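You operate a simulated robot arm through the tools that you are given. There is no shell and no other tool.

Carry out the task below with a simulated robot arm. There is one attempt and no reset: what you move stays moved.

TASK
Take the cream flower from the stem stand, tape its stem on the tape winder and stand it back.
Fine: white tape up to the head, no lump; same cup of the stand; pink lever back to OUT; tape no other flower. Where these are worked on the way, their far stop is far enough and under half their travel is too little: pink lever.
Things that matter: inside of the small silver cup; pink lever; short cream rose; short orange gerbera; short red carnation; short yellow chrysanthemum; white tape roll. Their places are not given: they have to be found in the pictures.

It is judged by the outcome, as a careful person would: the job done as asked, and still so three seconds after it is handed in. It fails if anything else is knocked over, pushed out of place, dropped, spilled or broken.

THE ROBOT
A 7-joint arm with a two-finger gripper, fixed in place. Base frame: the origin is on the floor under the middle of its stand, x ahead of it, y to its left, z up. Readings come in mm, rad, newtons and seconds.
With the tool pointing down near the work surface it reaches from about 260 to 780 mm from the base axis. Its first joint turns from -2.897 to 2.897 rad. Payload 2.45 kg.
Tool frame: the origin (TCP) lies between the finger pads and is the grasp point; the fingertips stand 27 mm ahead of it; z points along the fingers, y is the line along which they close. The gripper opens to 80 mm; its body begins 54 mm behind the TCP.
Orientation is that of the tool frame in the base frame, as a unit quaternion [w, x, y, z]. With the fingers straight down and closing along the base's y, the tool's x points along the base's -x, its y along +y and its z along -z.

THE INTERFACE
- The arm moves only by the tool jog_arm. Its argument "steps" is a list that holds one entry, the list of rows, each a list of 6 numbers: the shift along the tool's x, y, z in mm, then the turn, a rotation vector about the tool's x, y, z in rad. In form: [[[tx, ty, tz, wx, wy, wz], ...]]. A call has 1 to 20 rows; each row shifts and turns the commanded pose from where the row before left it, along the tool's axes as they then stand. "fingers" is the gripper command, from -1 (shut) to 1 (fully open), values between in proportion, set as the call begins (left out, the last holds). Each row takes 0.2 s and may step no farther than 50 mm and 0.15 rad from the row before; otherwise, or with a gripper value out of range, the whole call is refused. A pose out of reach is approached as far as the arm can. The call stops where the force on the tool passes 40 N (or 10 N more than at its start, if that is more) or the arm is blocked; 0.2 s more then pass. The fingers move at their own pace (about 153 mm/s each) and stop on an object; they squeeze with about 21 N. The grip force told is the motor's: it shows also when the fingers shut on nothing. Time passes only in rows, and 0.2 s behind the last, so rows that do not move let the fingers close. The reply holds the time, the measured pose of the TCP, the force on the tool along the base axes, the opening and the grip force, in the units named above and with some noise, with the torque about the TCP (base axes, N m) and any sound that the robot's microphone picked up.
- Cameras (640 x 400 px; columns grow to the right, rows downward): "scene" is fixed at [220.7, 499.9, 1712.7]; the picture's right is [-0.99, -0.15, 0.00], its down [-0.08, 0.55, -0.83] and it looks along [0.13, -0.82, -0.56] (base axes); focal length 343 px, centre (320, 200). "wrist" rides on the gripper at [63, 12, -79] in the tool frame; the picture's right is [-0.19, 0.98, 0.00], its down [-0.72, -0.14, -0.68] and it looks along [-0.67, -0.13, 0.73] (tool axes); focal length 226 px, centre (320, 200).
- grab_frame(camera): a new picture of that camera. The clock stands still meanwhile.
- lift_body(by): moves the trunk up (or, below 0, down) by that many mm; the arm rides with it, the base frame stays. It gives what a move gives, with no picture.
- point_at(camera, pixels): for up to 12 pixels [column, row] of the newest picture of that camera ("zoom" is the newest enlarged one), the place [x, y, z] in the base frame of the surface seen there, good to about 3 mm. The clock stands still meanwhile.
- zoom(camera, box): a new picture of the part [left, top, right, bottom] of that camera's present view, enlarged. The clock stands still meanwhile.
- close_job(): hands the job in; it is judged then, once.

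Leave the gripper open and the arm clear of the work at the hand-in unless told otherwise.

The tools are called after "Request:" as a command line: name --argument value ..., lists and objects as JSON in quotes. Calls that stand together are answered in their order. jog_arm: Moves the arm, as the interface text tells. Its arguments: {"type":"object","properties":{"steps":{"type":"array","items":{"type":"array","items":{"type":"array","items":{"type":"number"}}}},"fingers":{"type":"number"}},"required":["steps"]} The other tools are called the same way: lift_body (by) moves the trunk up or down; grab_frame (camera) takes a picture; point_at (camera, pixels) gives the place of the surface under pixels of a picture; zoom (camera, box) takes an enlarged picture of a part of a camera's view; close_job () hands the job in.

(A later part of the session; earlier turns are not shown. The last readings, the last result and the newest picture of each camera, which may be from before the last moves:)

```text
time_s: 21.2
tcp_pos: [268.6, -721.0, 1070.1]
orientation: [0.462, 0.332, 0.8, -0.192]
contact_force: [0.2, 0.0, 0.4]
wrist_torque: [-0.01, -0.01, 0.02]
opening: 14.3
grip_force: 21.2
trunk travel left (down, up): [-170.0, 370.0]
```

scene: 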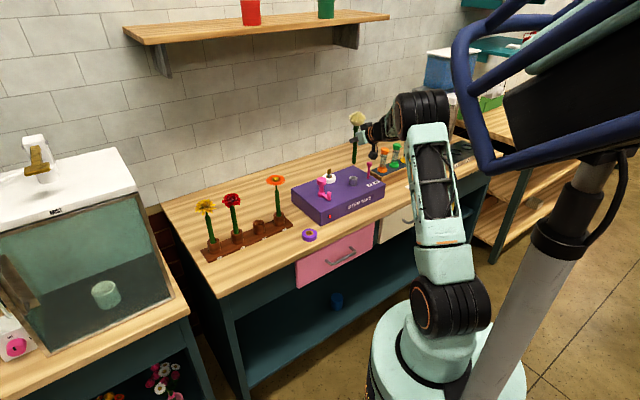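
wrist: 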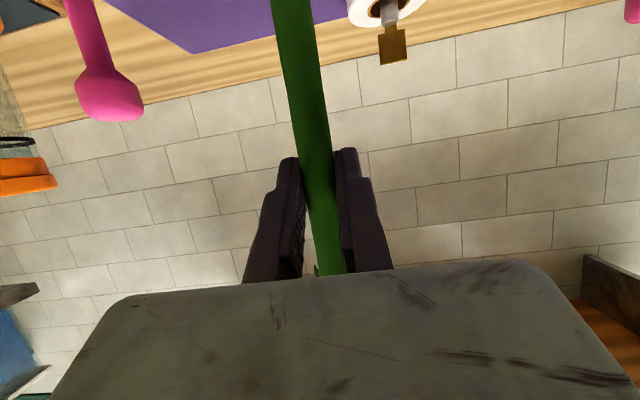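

The tip is now below the box top, so the cup goes deeper. Continuing down 10 mm.

Request:
jog_arm --steps '[[[1.73, 0, 1.0, 0, 0, 0], [1.73, 0, 1.0, 0, 0, 0], [1.73, 0, 1.0, 0, 0, 0], [1.73, 0, 1.0, 0, 0, 0], [1.73, 0, 1.0, 0, 0, 0]]]' --fingers -1

Request:
zoom --camera "scene" --box '[335, 130, 383, 190]'

```text
time_s: 22.4
tcp_pos: [268.6, -720.3, 1064.0]
orientation: [0.463, 0.331, 0.8, -0.192]
contact_force: [-0.3, -2.2, 14.6]
wrist_torque: [-0.17, -0.08, 0.02]
opening: 14.6
grip_force: 21.2
trunk travel left (down, up): [-170.0, 370.0]
```

```text
6.67 times, centred on (359, 160) of scene
```

zoom: 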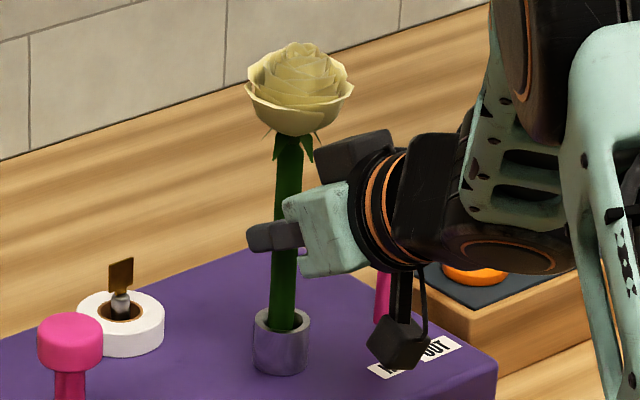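

Contact at 14.6 N with the tip about 41 mm below the rim, so it is seated on the bottom. I'll relieve the press by 3 mm upward, then open only slightly (22 mm) to see whether the flower stands by itself.

Request:
jog_arm --steps '[[[-1.3, 0, -0.75, 0, 0, 0], [-1.3, 0, -0.75, 0, 0, 0]]]' --fingers -1

Request:
jog_arm --steps '[[[0, 0, 0, 0, 0, 0], [0, 0, 0, 0, 0, 0], [0, 0, 0, 0, 0, 0]]]' --fingers -0.4

Request:
grab_frame --camera "wrist"

Request:
zoom --camera "scene" --box '[335, 130, 383, 190]'

```text
time_s: 23.0
tcp_pos: [268.7, -720.1, 1064.6]
orientation: [0.461, 0.331, 0.801, -0.191]
contact_force: [1.3, -1.3, 7.2]
wrist_torque: [-0.11, -0.15, -0.02]
opening: 14.3
grip_force: 21.1
trunk travel left (down, up): [-170.0, 370.0]
```

```text
time_s: 23.8
tcp_pos: [268.9, -720.7, 1063.7]
orientation: [0.462, 0.331, 0.8, -0.191]
contact_force: [-0.7, -0.6, 0.5]
wrist_torque: [-0.02, -0.02, -0.01]
opening: 23.8
grip_force: 0.1
trunk travel left (down, up): [-170.0, 370.0]
```

```text
taken
```

wrist: 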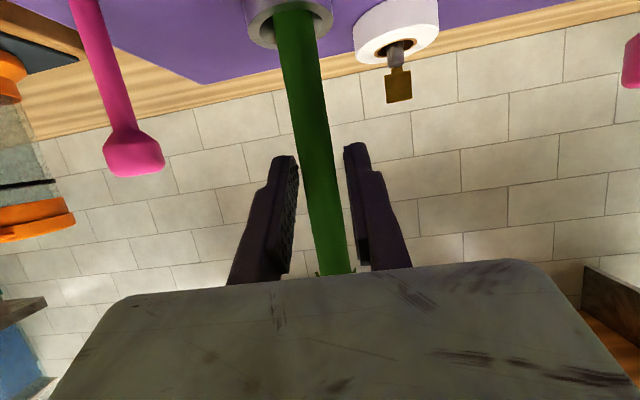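

```text
6.67 times, centred on (359, 160) of scene
```

zoom: 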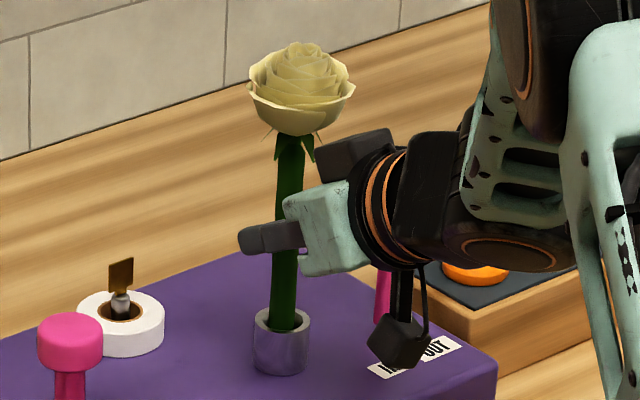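

The rose stands upright by itself in the cup. I'll open a little more and back straight out 130 mm.

Request:
jog_arm --steps '[[[0, 0, 0, 0, 0, 0], [0, 0, 0, 0, 0, 0], [8, 0, -13.9, 0, 0, 0], [16.2, 0, -28.1, 0, 0, 0], [16.2, 0, -28.1, 0, 0, 0], [16.2, 0, -28.1, 0, 0, 0], [8, 0, -13.9, 0, 0, 0]]]' --fingers 0.15

Request:
grab_frame --camera "scene"

Request:
grab_frame --camera "wrist"

Request:
zoom --camera "scene" --box '[310, 120, 400, 210]'

```text
time_s: 25.4
tcp_pos: [177.5, -628.2, 1065.4]
orientation: [0.462, 0.332, 0.8, -0.192]
contact_force: [0.1, 0.0, -0.1]
wrist_torque: [-0.03, -0.03, -0.02]
opening: 46.1
grip_force: 0.0
trunk travel left (down, up): [-170.0, 370.0]
```

```text
taken
```

scene: 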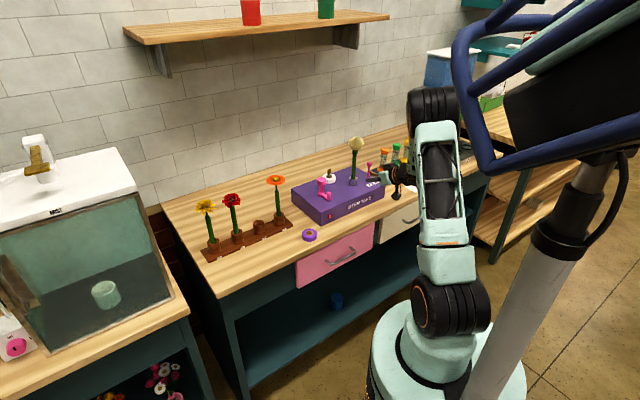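

```text
taken
```

wrist: 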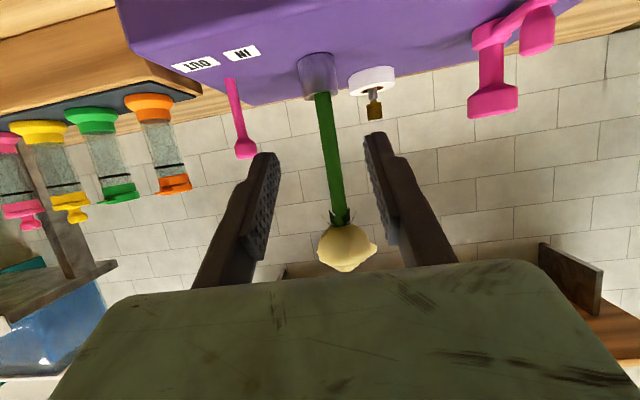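

```text
4.44 times, centred on (355, 165) of scene
```

zoom: 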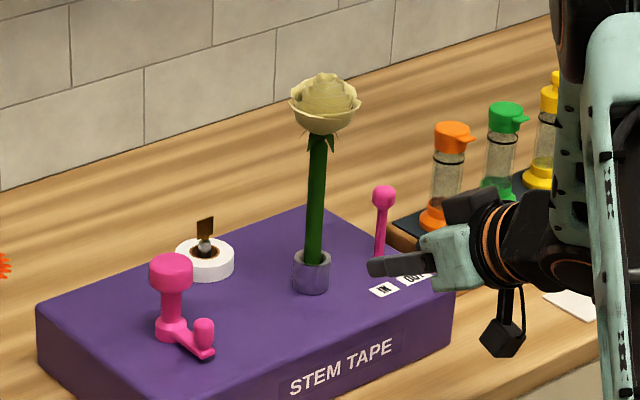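

The rose stands in the cup. Next is the lever. I need exact lever geometry and the positions of its neighbours on the right (the bottle rack) before putting the fingers around it.

Request:
zoom --camera "scene" --box '[350, 140, 420, 200]'

Request:
point_at --camera "wrist" --pixels '[[244, 150], [240, 135], [236, 112], [231, 85], [150, 100], [155, 140], [170, 185], [140, 75], [195, 100], [245, 55], [195, 66], [130, 90]]'

```text
6.67 times, centred on (385, 170) of scene
```

zoom: 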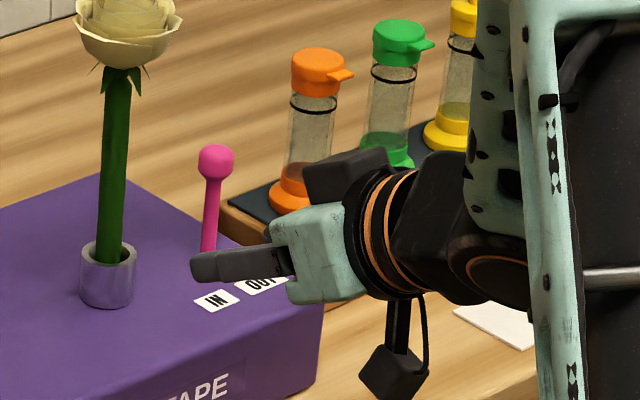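

```text
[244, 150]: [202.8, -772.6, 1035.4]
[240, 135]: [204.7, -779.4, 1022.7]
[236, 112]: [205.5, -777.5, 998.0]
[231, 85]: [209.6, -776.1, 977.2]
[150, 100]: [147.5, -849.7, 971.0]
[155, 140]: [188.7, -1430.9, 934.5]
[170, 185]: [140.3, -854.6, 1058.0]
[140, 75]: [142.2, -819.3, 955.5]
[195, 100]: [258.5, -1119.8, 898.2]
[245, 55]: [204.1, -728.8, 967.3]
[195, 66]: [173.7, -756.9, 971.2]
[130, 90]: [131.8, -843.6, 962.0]
```

The lever axis is about (208.5,-781.5): shaft radius about 5.5 mm, knob about 23 mm wide starting near z 1025. The bottle rack is at least 34 mm clear of the hand. I'll move to a standoff 110 mm in front of the lever at z 1012 with fingers 28 mm apart.

Request:
jog_arm --steps '[[[12.03, -28.8, 14.77, 0, 0, 0], [12.03, -28.8, 14.77, 0, 0, 0], [12.03, -28.9, 14.77, 0, 0, 0], [0, 0, 0, 0, 0, 0]]]' --fingers -0.3

Request:
grab_frame --camera "wrist"

Request:
zoom --camera "scene" --box '[340, 140, 420, 210]'

```text
time_s: 26.4
tcp_pos: [130.2, -705.5, 1009.5]
orientation: [0.462, 0.331, 0.8, -0.191]
contact_force: [-0.5, -0.1, -0.2]
wrist_torque: [-0.02, 0.01, 0.0]
opening: 28.0
grip_force: 0.1
trunk travel left (down, up): [-170.0, 370.0]
```

```text
taken
```

wrist: 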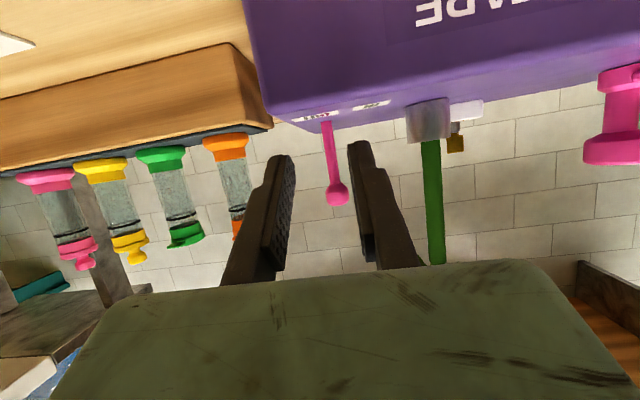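

```text
5.71 times, centred on (380, 175) of scene
```

zoom: 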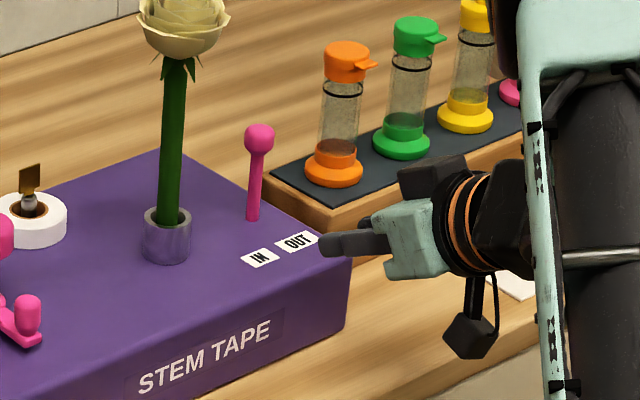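

Request:
point_at --camera "wrist" --pixels '[[333, 160], [330, 140], [328, 125], [337, 190], [337, 200], [328, 160], [338, 160], [325, 195], [349, 195], [290, 170], [358, 160]]'

Request:
point_at --camera "zoom" --pixels '[[259, 140], [258, 152], [256, 175], [254, 195], [253, 216], [249, 185], [263, 185], [244, 140], [274, 140], [166, 215], [322, 245]]'

```text
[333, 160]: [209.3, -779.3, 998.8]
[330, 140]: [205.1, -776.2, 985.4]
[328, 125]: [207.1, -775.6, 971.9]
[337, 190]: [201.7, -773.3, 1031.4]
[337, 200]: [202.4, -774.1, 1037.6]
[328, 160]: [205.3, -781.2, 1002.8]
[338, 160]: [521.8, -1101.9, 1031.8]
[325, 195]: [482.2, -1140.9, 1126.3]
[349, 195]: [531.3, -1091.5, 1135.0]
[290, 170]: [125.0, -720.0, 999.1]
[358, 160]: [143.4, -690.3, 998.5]
```

```text
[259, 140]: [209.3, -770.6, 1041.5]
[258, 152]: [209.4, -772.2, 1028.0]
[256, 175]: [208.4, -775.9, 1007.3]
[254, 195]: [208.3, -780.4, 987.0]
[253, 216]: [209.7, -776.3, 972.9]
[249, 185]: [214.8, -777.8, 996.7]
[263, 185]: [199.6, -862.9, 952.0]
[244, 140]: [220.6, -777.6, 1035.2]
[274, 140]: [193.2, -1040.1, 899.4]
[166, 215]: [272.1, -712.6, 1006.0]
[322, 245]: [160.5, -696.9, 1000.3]
```

The lever is centred within about 2 mm. I'll advance 109 mm so its shaft sits between the pads below the knob.

Request:
jog_arm --steps '[[[-13.7, 0.6, 23.7, 0, 0, 0], [-13.7, 0.6, 23.7, 0, 0, 0], [-13.7, 0.6, 23.7, 0, 0, 0], [-13.7, 0.5, 23.7, 0, 0, 0], [0, 0, 0, 0, 0, 0]]]' --fingers -0.3

Request:
grab_frame --camera "wrist"

Request:
zoom --camera "scene" --box '[330, 130, 410, 200]'

```text
time_s: 27.6
tcp_pos: [208.6, -780.5, 1011.6]
orientation: [0.462, 0.331, 0.8, -0.192]
contact_force: [0.4, 0.4, 0.1]
wrist_torque: [-0.02, 0.01, 0.01]
opening: 28.0
grip_force: 0.1
trunk travel left (down, up): [-170.0, 370.0]
```

```text
taken
```

wrist: 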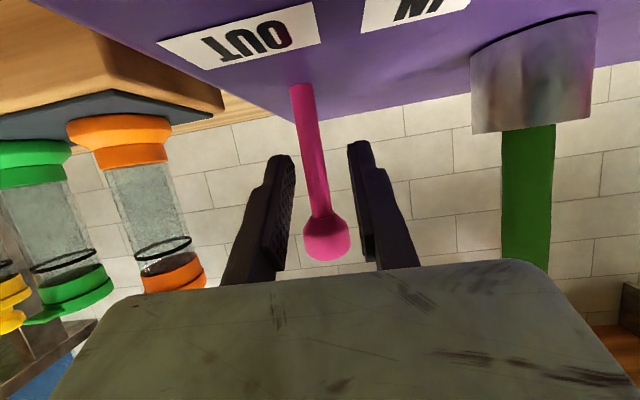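

```text
5.71 times, centred on (370, 165) of scene
```

zoom: 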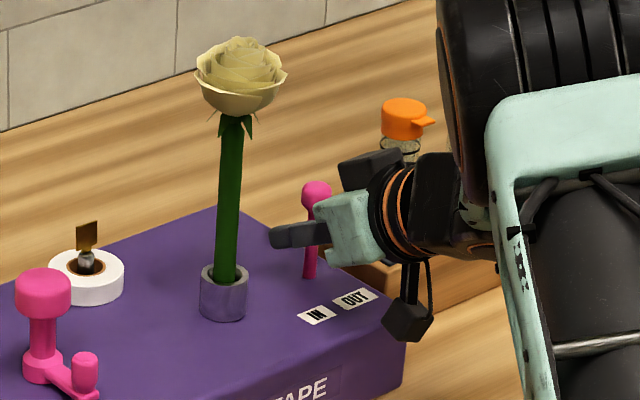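

The lever shaft is between the fingers with the knob above them. I'll narrow to 18 mm and push 15 mm toward IN (tool +y) to see how the lever moves.

Request:
jog_arm --steps '[[[0, 0, 0, 0, 0, 0], [0, 5, 0, 0, 0, 0], [0, 5, 0, 0, 0, 0], [0, 5, 0, 0, 0, 0]]]' --fingers -0.55

Request:
grab_frame --camera "wrist"

Request:
zoom --camera "scene" --box '[310, 120, 410, 210]'

```text
time_s: 28.6
tcp_pos: [218.3, -769.1, 1011.7]
orientation: [0.462, 0.331, 0.8, -0.19]
contact_force: [-1.5, -0.8, -2.0]
wrist_torque: [-0.05, 0.09, -0.03]
opening: 19.7
grip_force: 1.3
trunk travel left (down, up): [-170.0, 370.0]
```

```text
taken
```

wrist: 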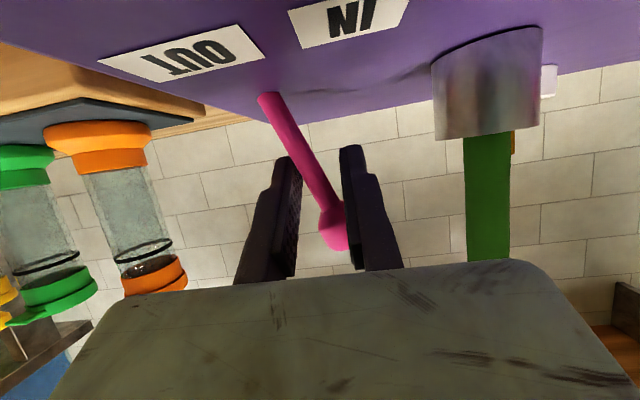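

```text
4.44 times, centred on (360, 165) of scene
```

zoom: 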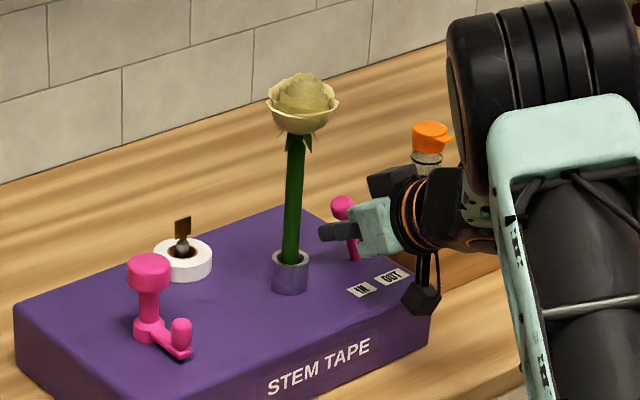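

The lever is a hinged one: it tips left toward IN from a pivot at the surface, and it moves easily. I'll open to 26 mm so the tilted shaft doesn't wedge, and keep pushing left.

Request:
jog_arm --steps '[[[0, 4, 0, 0, 0, 0], [0, 4, 0, 0, 0, 0], [0, 4, 0, 0, 0, 0]]]' --fingers -0.35

Request:
grab_frame --camera "wrist"

Request:
zoom --camera "scene" --box '[310, 120, 410, 210]'

```text
time_s: 29.4
tcp_pos: [226.9, -763.4, 1013.7]
orientation: [0.462, 0.332, 0.799, -0.193]
contact_force: [-6.1, -13.0, 4.4]
wrist_torque: [-0.79, 0.13, 0.24]
opening: 27.8
grip_force: 32.6
trunk travel left (down, up): [-170.0, 370.0]
```

```text
taken
```

wrist: 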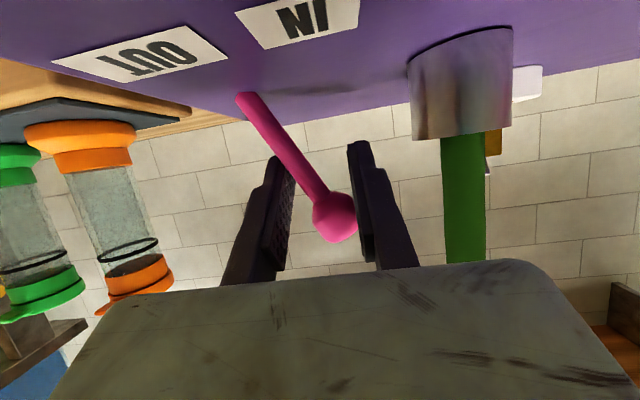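

```text
4.44 times, centred on (360, 165) of scene
```

zoom: 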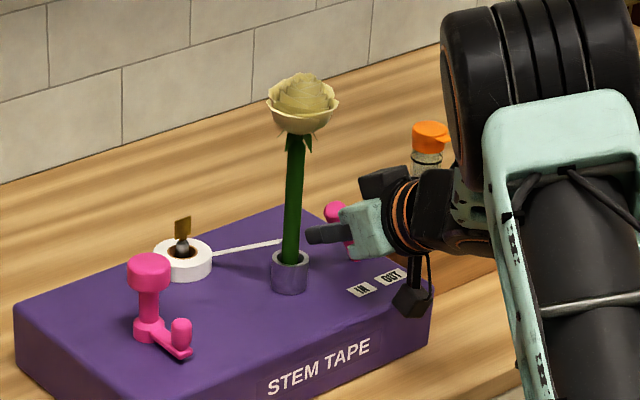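

A white tape strand now runs from the roll to the stem, so the lever engages the tape at IN. I'll look closely at the stem, lamp and strand before letting more time pass.

Request:
zoom --camera "scene" --box '[340, 155, 380, 195]'

Request:
zoom --camera "scene" --box '[310, 160, 370, 230]'

```text
10.00 times, centred on (360, 175) of scene
```

zoom: 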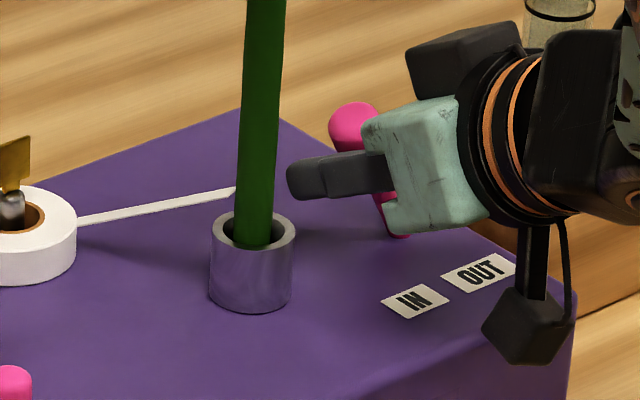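

```text
5.71 times, centred on (340, 195) of scene
```

zoom: 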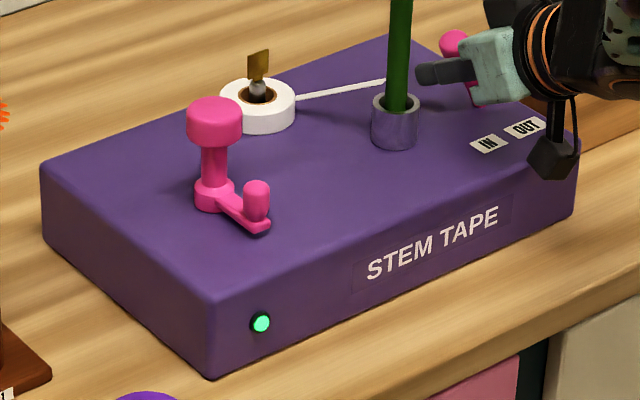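

The lamp turned green and the strand touches the stem just above the cup. I'll hold for a short moment and see whether winding starts by itself.

Request:
jog_arm --steps '[[[0, 0, 0, 0, 0, 0]]]'

Request:
zoom --camera "scene" --box '[310, 130, 370, 230]'

Request:
zoom --camera "scene" --box '[340, 155, 380, 195]'

```text
time_s: 29.8
tcp_pos: [228.5, -760.6, 1011.4]
orientation: [0.462, 0.332, 0.8, -0.191]
contact_force: [-2.0, -10.9, 0.0]
wrist_torque: [-0.36, 0.21, 0.06]
opening: 30.1
grip_force: 12.1
trunk travel left (down, up): [-170.0, 370.0]
```

```text
4.00 times, centred on (340, 180) of scene
```

zoom: 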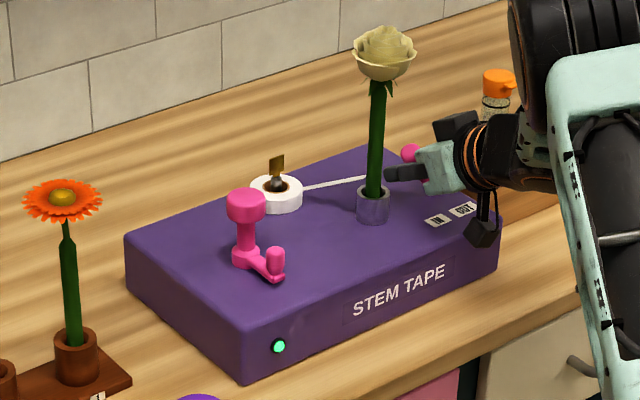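

```text
10.00 times, centred on (360, 175) of scene
```

zoom: 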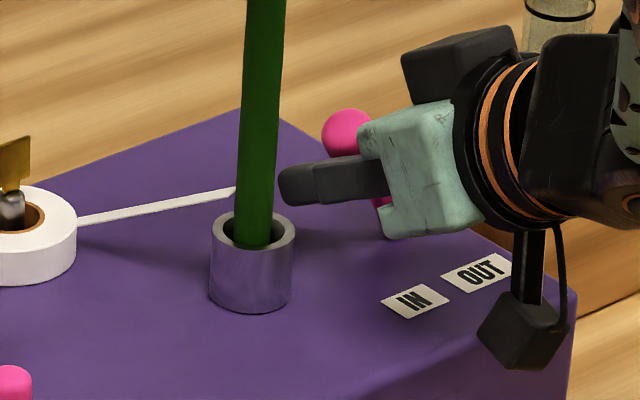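

No visible winding after 0.6 s. I'll wait slightly more, since any motorised climb may be slow.

Request:
jog_arm --steps '[[[0, 0, 0, 0, 0, 0], [0, 0, 0, 0, 0, 0]]]'

Request:
zoom --camera "scene" --box '[335, 130, 375, 190]'

Request:
grab_frame --camera "wrist"

```text
time_s: 30.4
tcp_pos: [228.6, -759.9, 1010.6]
orientation: [0.461, 0.332, 0.8, -0.19]
contact_force: [-1.4, -12.9, -2.1]
wrist_torque: [-0.39, 0.15, 0.14]
opening: 31.2
grip_force: 12.7
trunk travel left (down, up): [-170.0, 370.0]
```

```text
6.67 times, centred on (355, 160) of scene
```

zoom: 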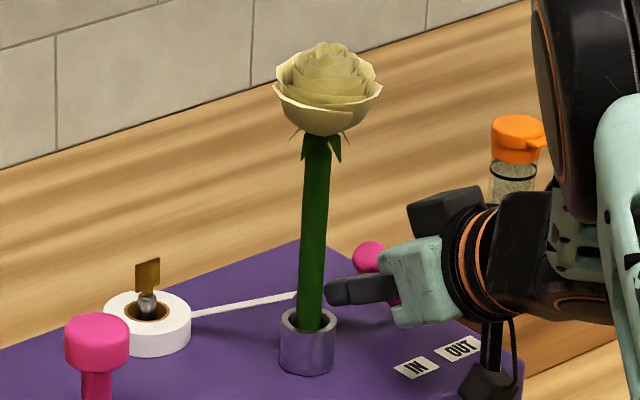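

```text
taken
```

wrist: 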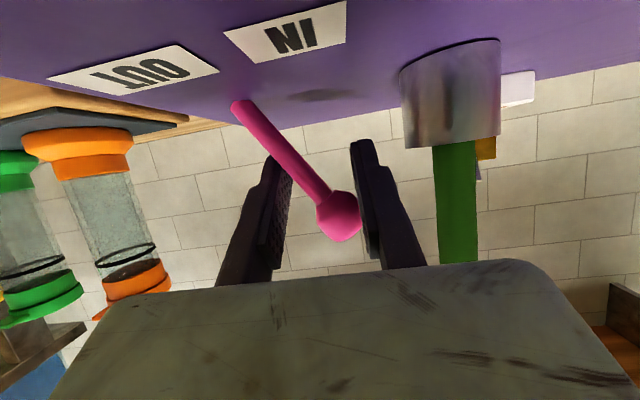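

There is still no winding after 1.2 s. In the wrist view the knob is wedged against the left finger, so the lever may not be at its stop yet. I'll open slightly, back out, and then push with closed fingers from the right side. I'll check first whether the lever stays put.

Request:
jog_arm --steps '[[[0, 0, 0, 0, 0, 0], [5, 0, -8.7, 0, 0, 0], [10, 0, -17.3, 0, 0, 0], [15, 0, -26, 0, 0, 0], [15, 0, -26, 0, 0, 0]]]' --fingers -0.1

Request:
grab_frame --camera "wrist"

Request:
zoom --camera "scene" --box '[310, 120, 400, 220]'

```text
time_s: 31.6
tcp_pos: [163.3, -695.9, 1011.8]
orientation: [0.462, 0.331, 0.8, -0.192]
contact_force: [-0.5, -0.4, 0.1]
wrist_torque: [0.0, -0.02, 0.02]
opening: 35.9
grip_force: 0.1
trunk travel left (down, up): [-170.0, 370.0]
```

```text
taken
```

wrist: 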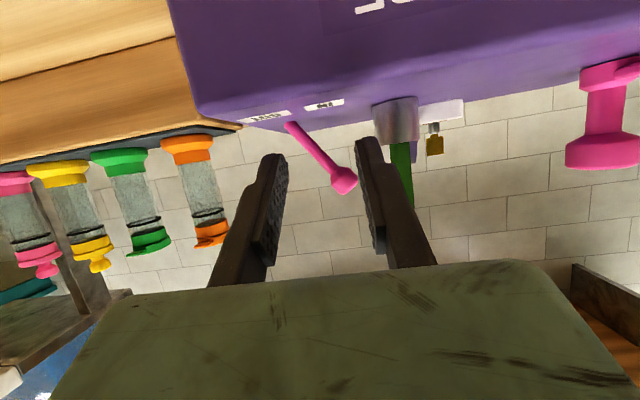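

```text
4.00 times, centred on (355, 170) of scene
```

zoom: 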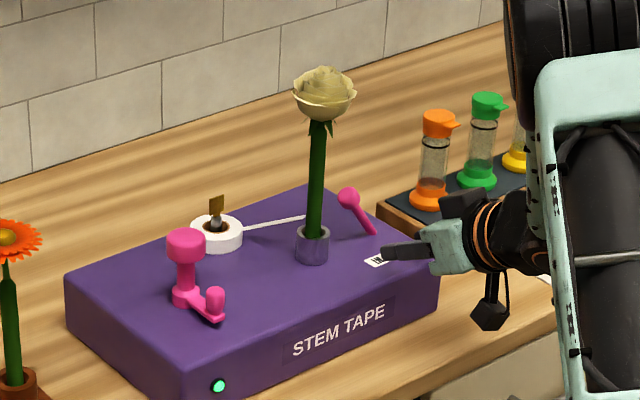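

The lever stays put, tipped well toward IN, with the lamp still green. I'll measure its tilt and check the strand and flag.

Request:
zoom --camera "scene" --box '[325, 150, 381, 190]'

Request:
point_at --camera "zoom" --pixels '[[338, 70], [345, 85], [358, 110], [372, 140], [385, 168], [200, 130], [275, 112], [150, 130], [80, 90], [272, 40], [262, 110], [290, 110]]'

```text
10.00 times, centred on (353, 170) of scene
```

zoom: 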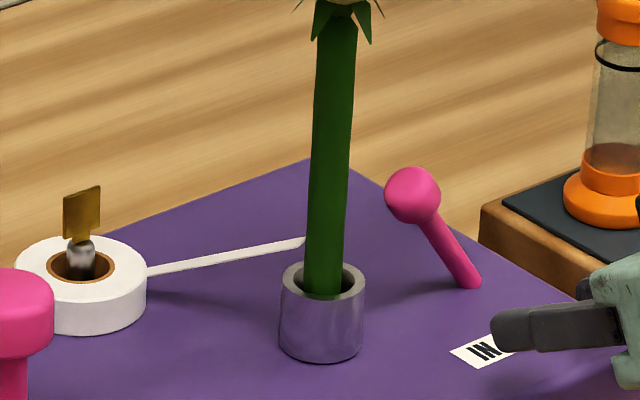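

```text
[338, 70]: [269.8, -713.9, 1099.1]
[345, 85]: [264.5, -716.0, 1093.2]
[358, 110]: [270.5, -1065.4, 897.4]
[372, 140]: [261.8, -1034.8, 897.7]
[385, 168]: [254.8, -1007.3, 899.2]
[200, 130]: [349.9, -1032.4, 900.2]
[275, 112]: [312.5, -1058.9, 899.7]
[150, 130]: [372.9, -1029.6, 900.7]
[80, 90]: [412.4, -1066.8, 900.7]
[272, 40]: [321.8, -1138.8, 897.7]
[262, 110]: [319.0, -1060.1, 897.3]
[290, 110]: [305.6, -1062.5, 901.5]
```

Request:
point_at --camera "zoom" --pixels '[[413, 195], [408, 175], [430, 220], [450, 250], [470, 283], [302, 242], [225, 258], [152, 270], [325, 262], [325, 240], [82, 205], [332, 30]]'

```text
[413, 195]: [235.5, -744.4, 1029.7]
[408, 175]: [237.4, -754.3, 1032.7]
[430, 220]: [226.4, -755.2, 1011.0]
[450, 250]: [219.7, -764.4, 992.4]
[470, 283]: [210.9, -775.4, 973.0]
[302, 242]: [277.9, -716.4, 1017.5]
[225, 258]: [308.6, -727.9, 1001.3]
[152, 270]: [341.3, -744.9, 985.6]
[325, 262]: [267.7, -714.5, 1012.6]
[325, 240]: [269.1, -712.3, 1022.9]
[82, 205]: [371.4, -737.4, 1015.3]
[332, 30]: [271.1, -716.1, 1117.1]
```

The knob sits about 36 mm toward IN (about 31° of tilt), over the IN label, so the lever is IN. The strand meets the stem at z ≈ 1018, but nothing is winding. Before anything else, I'll take a closer look at the pink crank and the roll's spindle flag, since something must turn the winder.

Request:
zoom --camera "scene" --box '[312, 170, 344, 202]'

Request:
zoom --camera "scene" --box '[320, 160, 345, 185]'

```text
12.50 times, centred on (328, 186) of scene
```

zoom: 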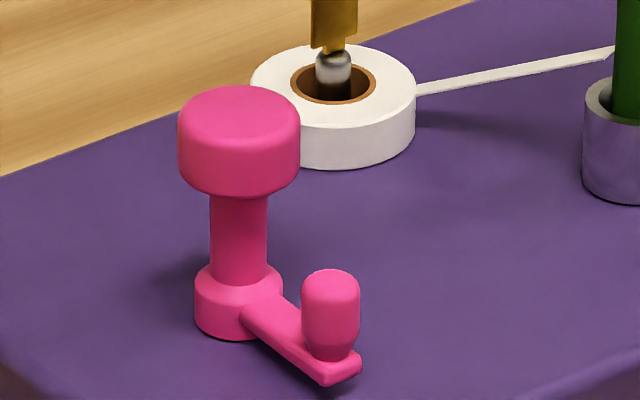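

```text
16.00 times, centred on (332, 172) of scene
```

zoom: 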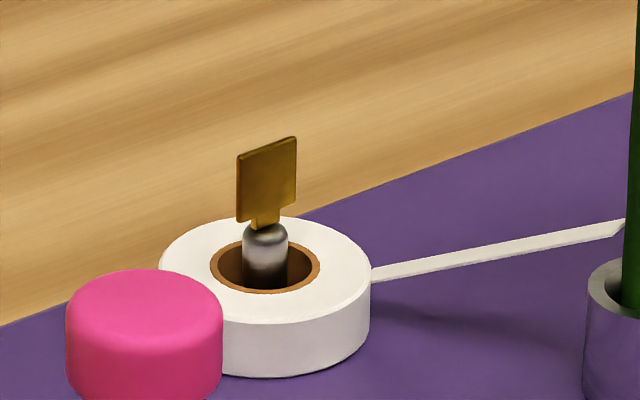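

The crank has a tall twist-knob (about 37 mm wide, z 1025–1050, axis near (385,-612)) and a side peg. I'll retreat from the lever and rise, then check whether anything changed on the stem with time.

Request:
jog_arm --steps '[[[15, 0, -26, 0, 0, 0], [15, 0, -26, 0, 0, 0], [-26, 0, -15, 0, 0, 0], [-26, 0, -15, 0, 0, 0], [-26, 0, -15, 0, 0, 0], [-26, 0, -15, 0, 0, 0]]]' --fingers 0.1

Request:
zoom --camera "scene" --box '[315, 125, 385, 195]'

```text
time_s: 33.0
tcp_pos: [121.8, -655.1, 1132.6]
orientation: [0.461, 0.333, 0.8, -0.192]
contact_force: [-0.7, -0.2, -0.1]
wrist_torque: [0.0, 0.0, 0.04]
opening: 44.2
grip_force: 0.1
trunk travel left (down, up): [-170.0, 370.0]
```

```text
5.71 times, centred on (350, 160) of scene
```

zoom: 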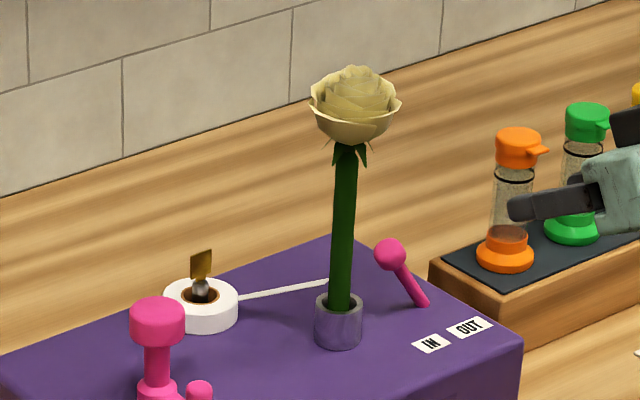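

Nothing winds with time, so the crank must do it. I'll pitch the tool to straight down and move around the front of the flower toward the crank, keeping well clear of the rose.

Request:
jog_arm --steps '[[[0, 0, 0, 0, 0.1496, 0], [0, 0, 0, 0, 0.1496, 0], [0, 0, 0, 0, 0.1496, 0], [0, 0, 0, 0, 0.1496, 0], [0, 0, 0, 0, 0.1496, 0], [0, 0, 0, 0, 0.1496, 0], [0, 0, 0, 0, 0.1496, 0], [-9.2, 41.4, 0, 0, 0, 0], [-9.2, 41.4, 0, 0, 0, 0], [-9.2, 41.4, 0, 0, 0, 0], [-9.2, 41.4, 0, 0, 0, 0], [-9.2, 41.4, 0, 0, 0, 0], [0, 0, 0, 0, 0, 0]]]' --fingers 0.3

Request:
grab_frame --camera "wrist"

Request:
grab_frame --camera "scene"

```text
time_s: 35.8
tcp_pos: [302.2, -542.1, 1133.5]
orientation: [0.0, 0.384, 0.923, 0.0]
contact_force: [0.0, 0.0, -0.8]
wrist_torque: [-0.01, 0.03, -0.03]
opening: 51.9
grip_force: 0.1
trunk travel left (down, up): [-170.0, 370.0]
```

```text
taken
```

wrist: 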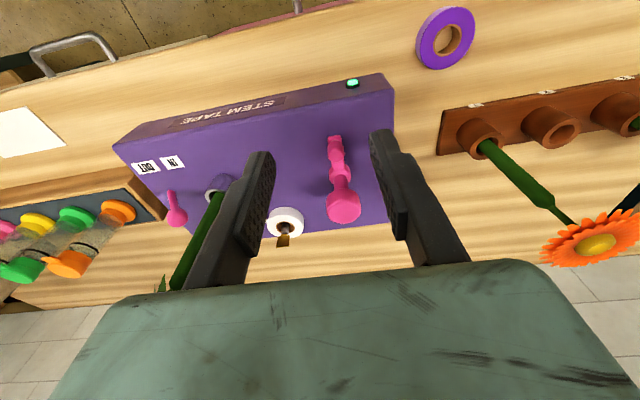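

```text
taken
```

scene: 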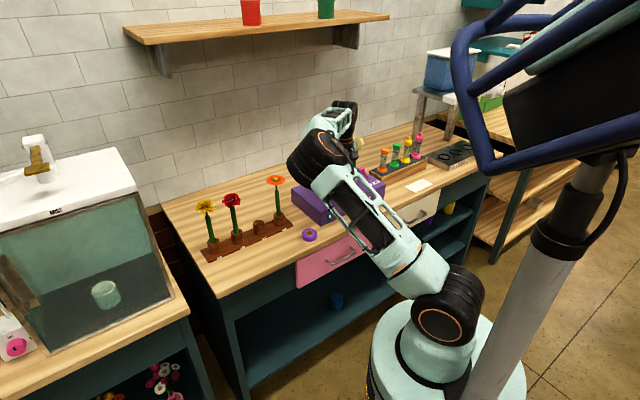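

The wrist camera shows the crank at (340,190). I'll zoom in and measure the knob and peg.

Request:
zoom --camera "wrist" --box '[280, 110, 400, 240]'

Request:
point_at --camera "wrist" --pixels '[[343, 205], [328, 205], [358, 205], [343, 192], [343, 218], [335, 141], [337, 150], [340, 175], [330, 141], [341, 141], [285, 217], [285, 232]]'

```text
3.08 times, centred on (340, 175) of wrist
```

zoom: 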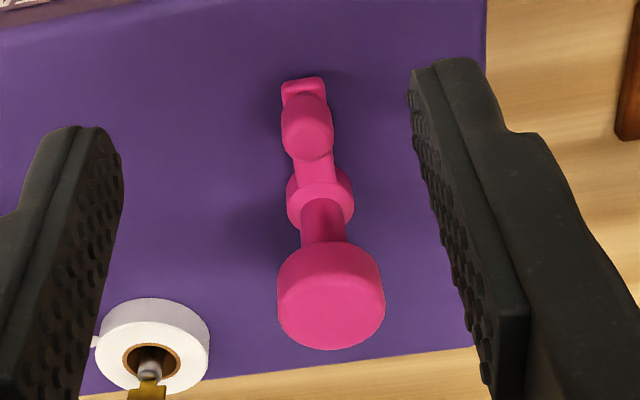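

```text
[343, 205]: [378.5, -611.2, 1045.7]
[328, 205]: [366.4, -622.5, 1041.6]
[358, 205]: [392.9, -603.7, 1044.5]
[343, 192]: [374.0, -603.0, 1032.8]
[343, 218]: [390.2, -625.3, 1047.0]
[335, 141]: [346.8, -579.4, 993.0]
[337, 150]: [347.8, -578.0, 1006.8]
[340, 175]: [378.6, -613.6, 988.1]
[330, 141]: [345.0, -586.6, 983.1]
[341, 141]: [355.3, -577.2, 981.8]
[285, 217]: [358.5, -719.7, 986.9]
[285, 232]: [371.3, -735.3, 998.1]
```

The crank axis works out to about (386.2,-619.4), with the knob top at z ≈ 1047. I'll move over it, check, then descend with fingers 60 mm open.

Request:
jog_arm --steps '[[[-38, 1.57, 0, 0, 0, 0], [-38, 1.57, 0, 0, 0, 0], [-38, 1.57, 0, 0, 0, 0], [0, 0, 20, 0, 0, 0], [0, 0, 20, 0, 0, 0]]]' --fingers 0.5

Request:
grab_frame --camera "wrist"

Request:
grab_frame --camera "scene"

```text
time_s: 37.0
tcp_pos: [384.4, -618.2, 1093.6]
orientation: [0.0, 0.383, 0.924, 0.0]
contact_force: [0.5, -0.3, 0.9]
wrist_torque: [-0.06, -0.01, 0.0]
opening: 60.0
grip_force: 0.1
trunk travel left (down, up): [-170.0, 370.0]
```

```text
taken
```

wrist: 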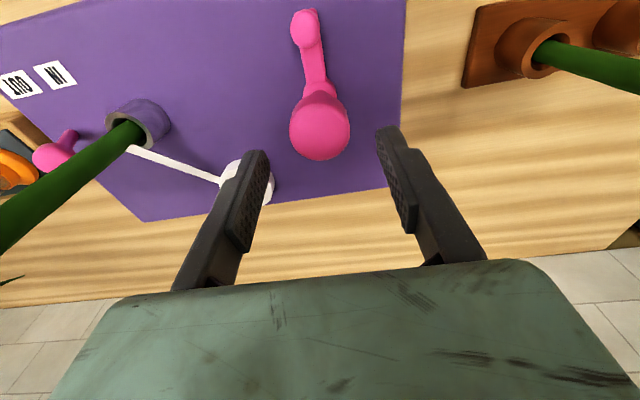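

```text
taken
```

scene: 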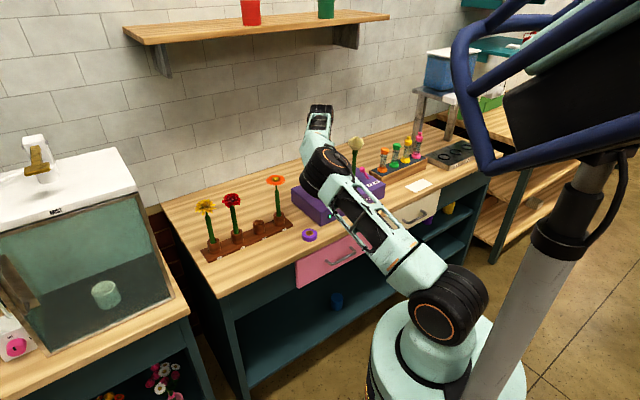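

Request:
point_at --camera "wrist" --pixels '[[320, 130], [292, 125], [348, 125], [320, 152], [320, 100], [304, 30], [140, 110], [150, 150], [200, 170], [110, 140]]'

Request:
zoom --camera "scene" --box '[290, 120, 400, 230]'

```text
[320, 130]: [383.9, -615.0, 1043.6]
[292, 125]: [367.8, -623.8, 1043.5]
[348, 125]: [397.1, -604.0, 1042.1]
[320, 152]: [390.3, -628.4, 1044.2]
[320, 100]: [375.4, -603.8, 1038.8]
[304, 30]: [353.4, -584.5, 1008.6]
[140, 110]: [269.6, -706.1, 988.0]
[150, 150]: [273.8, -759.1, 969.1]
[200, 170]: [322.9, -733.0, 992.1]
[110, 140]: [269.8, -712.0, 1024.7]
```

```text
3.64 times, centred on (345, 175) of scene
```

zoom: 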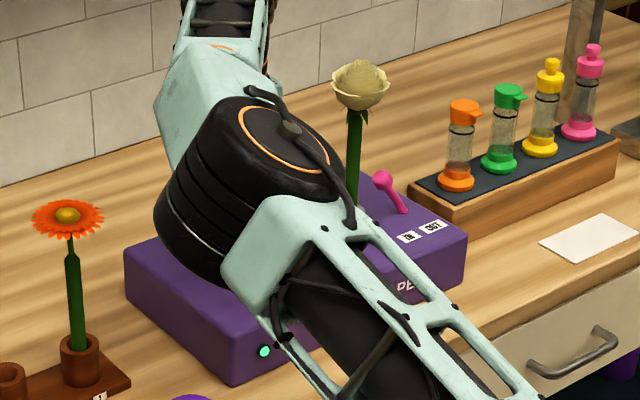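

The knob is centred between the fingers to within 2 mm. I'll descend to z ≈ 1040 and close on the knob.

Request:
jog_arm --steps '[[[-0.5, 0.5, 18, 0, 0, 0], [0, 0, 18, 0, 0, 0], [0, 0, 18, 0, 0, 0]]]' --fingers 0.5

Request:
jog_arm --steps '[[[0, 0, 0, 0, 0, 0], [0, 0, 0, 0, 0, 0]]]' --fingers -1

Request:
grab_frame --camera "wrist"

```text
time_s: 37.8
tcp_pos: [385.9, -618.8, 1038.6]
orientation: [-0.001, 0.383, 0.924, -0.001]
contact_force: [-0.1, -0.1, -0.5]
wrist_torque: [-0.02, 0.01, 0.02]
opening: 60.0
grip_force: 0.0
trunk travel left (down, up): [-170.0, 370.0]
```

```text
time_s: 38.4
tcp_pos: [386.4, -619.3, 1037.4]
orientation: [0.0, 0.382, 0.924, 0.0]
contact_force: [-2.3, -1.9, -2.9]
wrist_torque: [-0.4, -0.29, 0.0]
opening: 37.0
grip_force: 45.1
trunk travel left (down, up): [-170.0, 370.0]
```

```text
taken
```

wrist: 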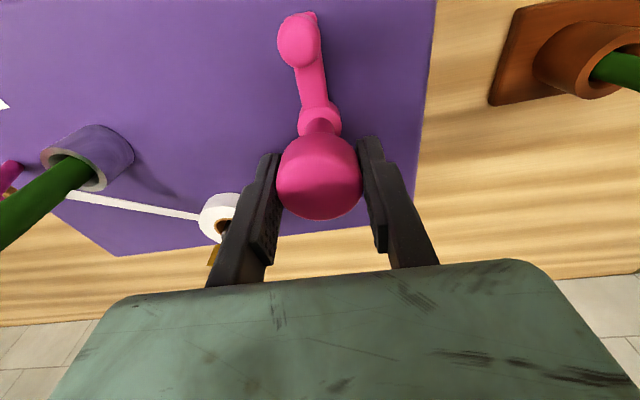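

The knob is gripped at 37 mm. I'll twist a small amount (0.3 rad clockwise seen from above) and look at the stem and crank response.

Request:
jog_arm --steps '[[[0, 0, 0, 0, 0, 0.1], [0, 0, 0, 0, 0, 0.1], [0, 0, 0, 0, 0, 0.1]]]' --fingers -1

Request:
grab_frame --camera "wrist"

Request:
zoom --camera "scene" --box '[320, 120, 400, 200]'

```text
time_s: 39.2
tcp_pos: [385.6, -619.8, 1039.4]
orientation: [0.001, 0.517, 0.856, -0.001]
contact_force: [-0.3, -14.6, 8.1]
wrist_torque: [0.48, 0.59, 0.03]
opening: 37.2
grip_force: 44.7
trunk travel left (down, up): [-170.0, 370.0]
```

```text
taken
```

wrist: 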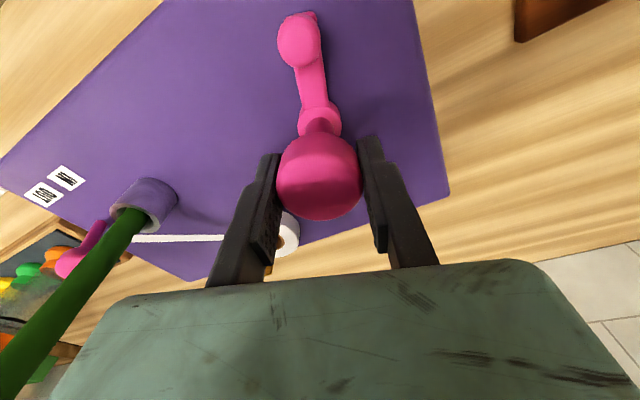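

```text
5.00 times, centred on (360, 160) of scene
```

zoom: 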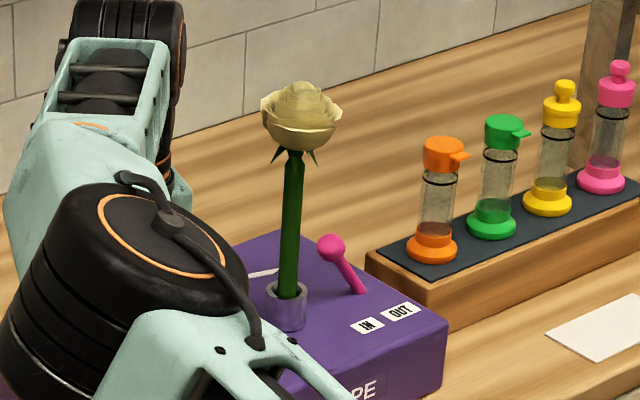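

The crank turns freely with the hand. I'll check the stem closely for tape.

Request:
zoom --camera "scene" --box '[345, 145, 373, 185]'

Request:
zoom --camera "wrist" --box '[0, 150, 300, 400]'

```text
10.00 times, centred on (359, 165) of scene
```

zoom: 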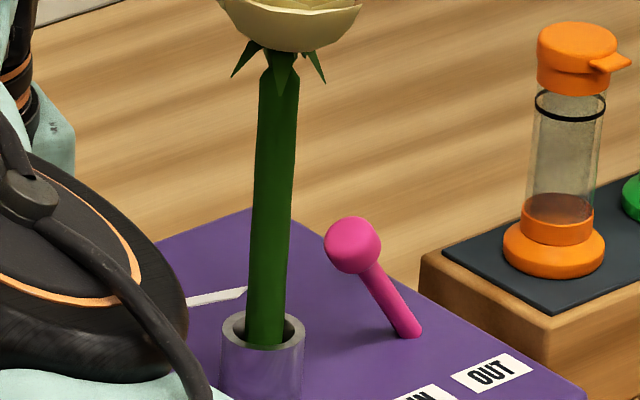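

```text
1.60 times, centred on (150, 275) of wrist
```

zoom: 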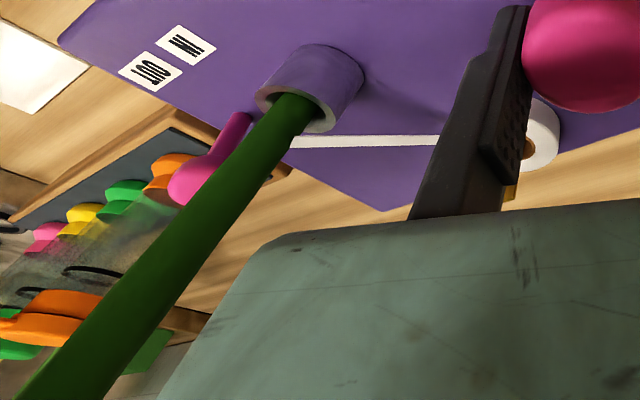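

The rose itself turned a little with the crank (its sepals shifted), so the crank spins the cup. I'll keep turning in the same direction by 1.2 rad, with a small recentring to relieve the side force, and check for tape.

Request:
jog_arm --steps '[[[-1.77, -0.93, 0, 0, 0, 0.15], [0, 0, 0, 0, 0, 0.15], [0, 0, 0, 0, 0, 0.15], [0, 0, 0, 0, 0, 0.15], [0, 0, 0, 0, 0, 0.15], [0, 0, 0, 0, 0, 0.15], [0, 0, 0, 0, 0, 0.15], [0, 0, 0, 0, 0, 0.15]]]' --fingers -1

Request:
grab_frame --camera "wrist"

Request:
zoom --camera "scene" --box '[320, 120, 400, 200]'

```text
time_s: 40.8
tcp_pos: [385.6, -616.7, 1036.5]
orientation: [0.017, 0.667, 0.745, 0.01]
contact_force: [7.3, -0.5, -4.8]
wrist_torque: [0.03, -0.2, 0.05]
opening: 37.1
grip_force: 45.6
out of reach, approached as far as the arm can: row 3, 4, 5, 6, 7
trunk travel left (down, up): [-170.0, 370.0]
stopped in row 7: the force on the tool passed its limit at 122 N (the readings are from after the stop); the commanded pose is now the measured one
```

```text
taken
```

wrist: 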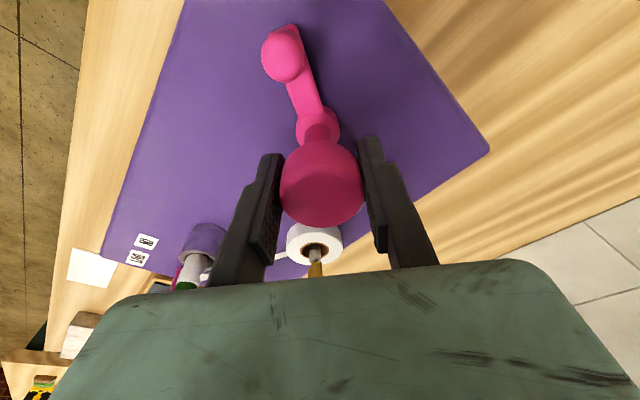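

```text
5.00 times, centred on (360, 160) of scene
```

zoom: 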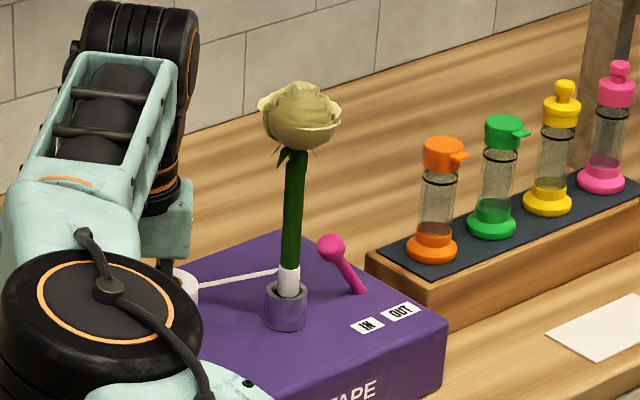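

The crank is right: white tape is now climbing the stem from the cup. The wrist hit its turning limit in this direction. I'll check the tape height and that nothing shifted.

Request:
zoom --camera "scene" --box '[345, 145, 373, 185]'

Request:
grab_frame --camera "scene"

```text
10.00 times, centred on (359, 165) of scene
```

zoom: 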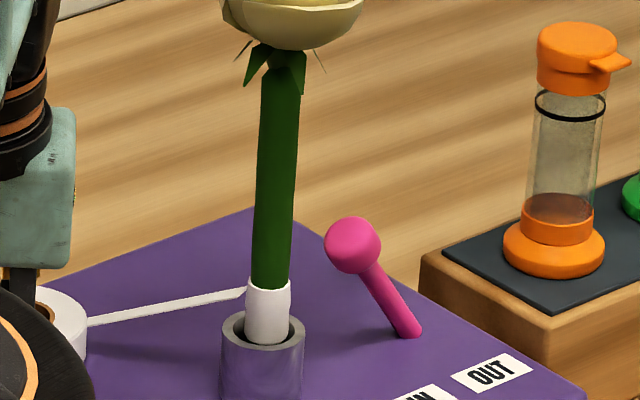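

```text
taken
```

scene: 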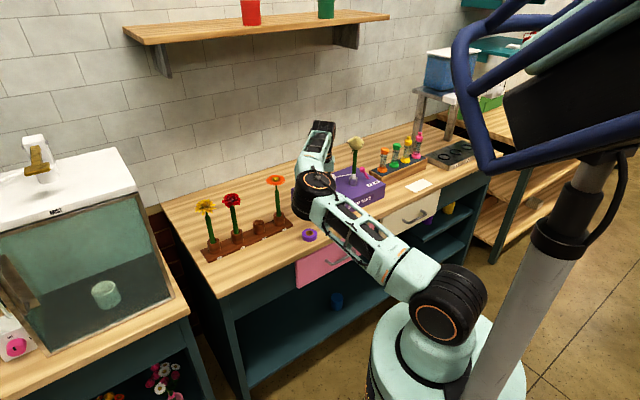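

Request:
zoom --camera "scene" --box '[345, 145, 373, 185]'

Request:
point_at --camera "zoom" --pixels '[[269, 300], [270, 283], [270, 275], [267, 335], [275, 180], [282, 85], [283, 70], [285, 45], [290, 20], [240, 292], [353, 240]]'

```text
10.00 times, centred on (359, 165) of scene
```

zoom: 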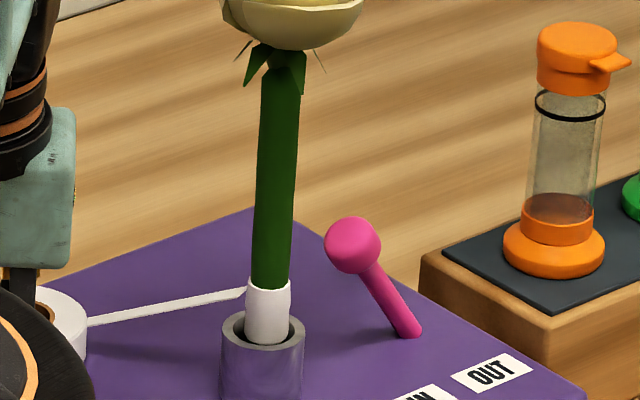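

```text
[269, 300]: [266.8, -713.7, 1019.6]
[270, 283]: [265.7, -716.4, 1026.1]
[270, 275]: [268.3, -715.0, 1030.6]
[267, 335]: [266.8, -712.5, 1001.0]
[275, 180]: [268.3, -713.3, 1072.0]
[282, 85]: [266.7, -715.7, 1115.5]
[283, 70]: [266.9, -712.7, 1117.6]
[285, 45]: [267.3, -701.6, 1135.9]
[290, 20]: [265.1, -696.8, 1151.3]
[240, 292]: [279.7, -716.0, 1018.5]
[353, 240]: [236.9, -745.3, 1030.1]
```

The tape top is at z ≈ 1024 and the stem ends under the head at about 1117, so more turning is needed. I'll release the knob, straighten the slight tilt, and rotate the hand back about 115° for a fresh grip.

Request:
jog_arm --steps '[[[0, 0, 0, 0, 0, 0], [0, 0, 0, 0, 0, 0], [0, 0, 0, 0.0376, 0.012, -0.13]]]' --fingers 0.5

```text
time_s: 41.6
tcp_pos: [382.8, -617.3, 1037.7]
orientation: [-0.001, 0.618, 0.786, -0.003]
contact_force: [-0.3, -0.2, -0.3]
wrist_torque: [0.04, 0.0, -0.01]
opening: 59.9
grip_force: 0.0
trunk travel left (down, up): [-170.0, 370.0]
```

Released cleanly. Next I'll recentre on the crank axis and rotate the open hand back by 1.85 rad.

Request:
jog_arm --steps '[[[-2.4, 2.7, -1.5, 0, 0, 0], [0, 0, 0, 0, 0, -0.142], [0, 0, 0, 0, 0, -0.142], [0, 0, 0, 0, 0, -0.142], [0, 0, 0, 0, 0, -0.142], [0, 0, 0, 0, 0, -0.142], [0, 0, 0, 0, 0, -0.142], [0, 0, 0, 0, 0, -0.142], [0, 0, 0, 0, 0, -0.142], [0, 0, 0, 0, 0, -0.142], [0, 0, 0, 0, 0, -0.142], [0, 0, 0, 0, 0, -0.142], [0, 0, 0, 0, 0, -0.142], [0, 0, 0, 0, 0, -0.142]]]' --fingers 0.5

Request:
grab_frame --camera "wrist"

Request:
zoom --camera "scene" --box '[290, 120, 400, 220]'

```text
time_s: 44.6
tcp_pos: [385.4, -618.0, 1039.4]
orientation: [-0.002, -0.257, 0.966, -0.002]
contact_force: [1.2, -0.2, 0.7]
wrist_torque: [0.01, 0.02, 0.01]
opening: 59.5
grip_force: 0.2
trunk travel left (down, up): [-170.0, 370.0]
```

```text
taken
```

wrist: 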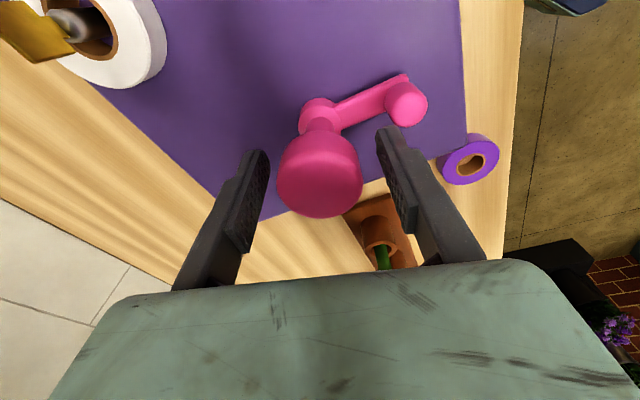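

```text
4.00 times, centred on (345, 170) of scene
```

zoom: 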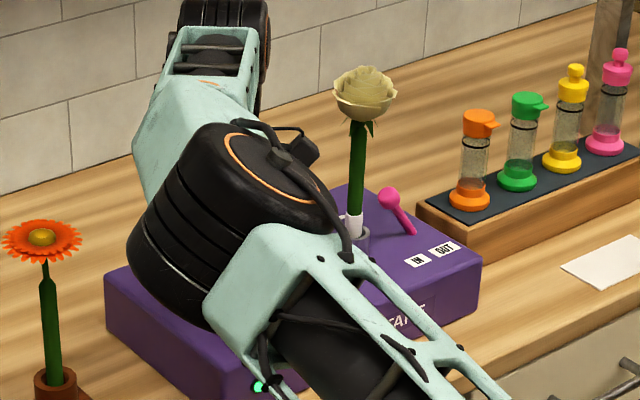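

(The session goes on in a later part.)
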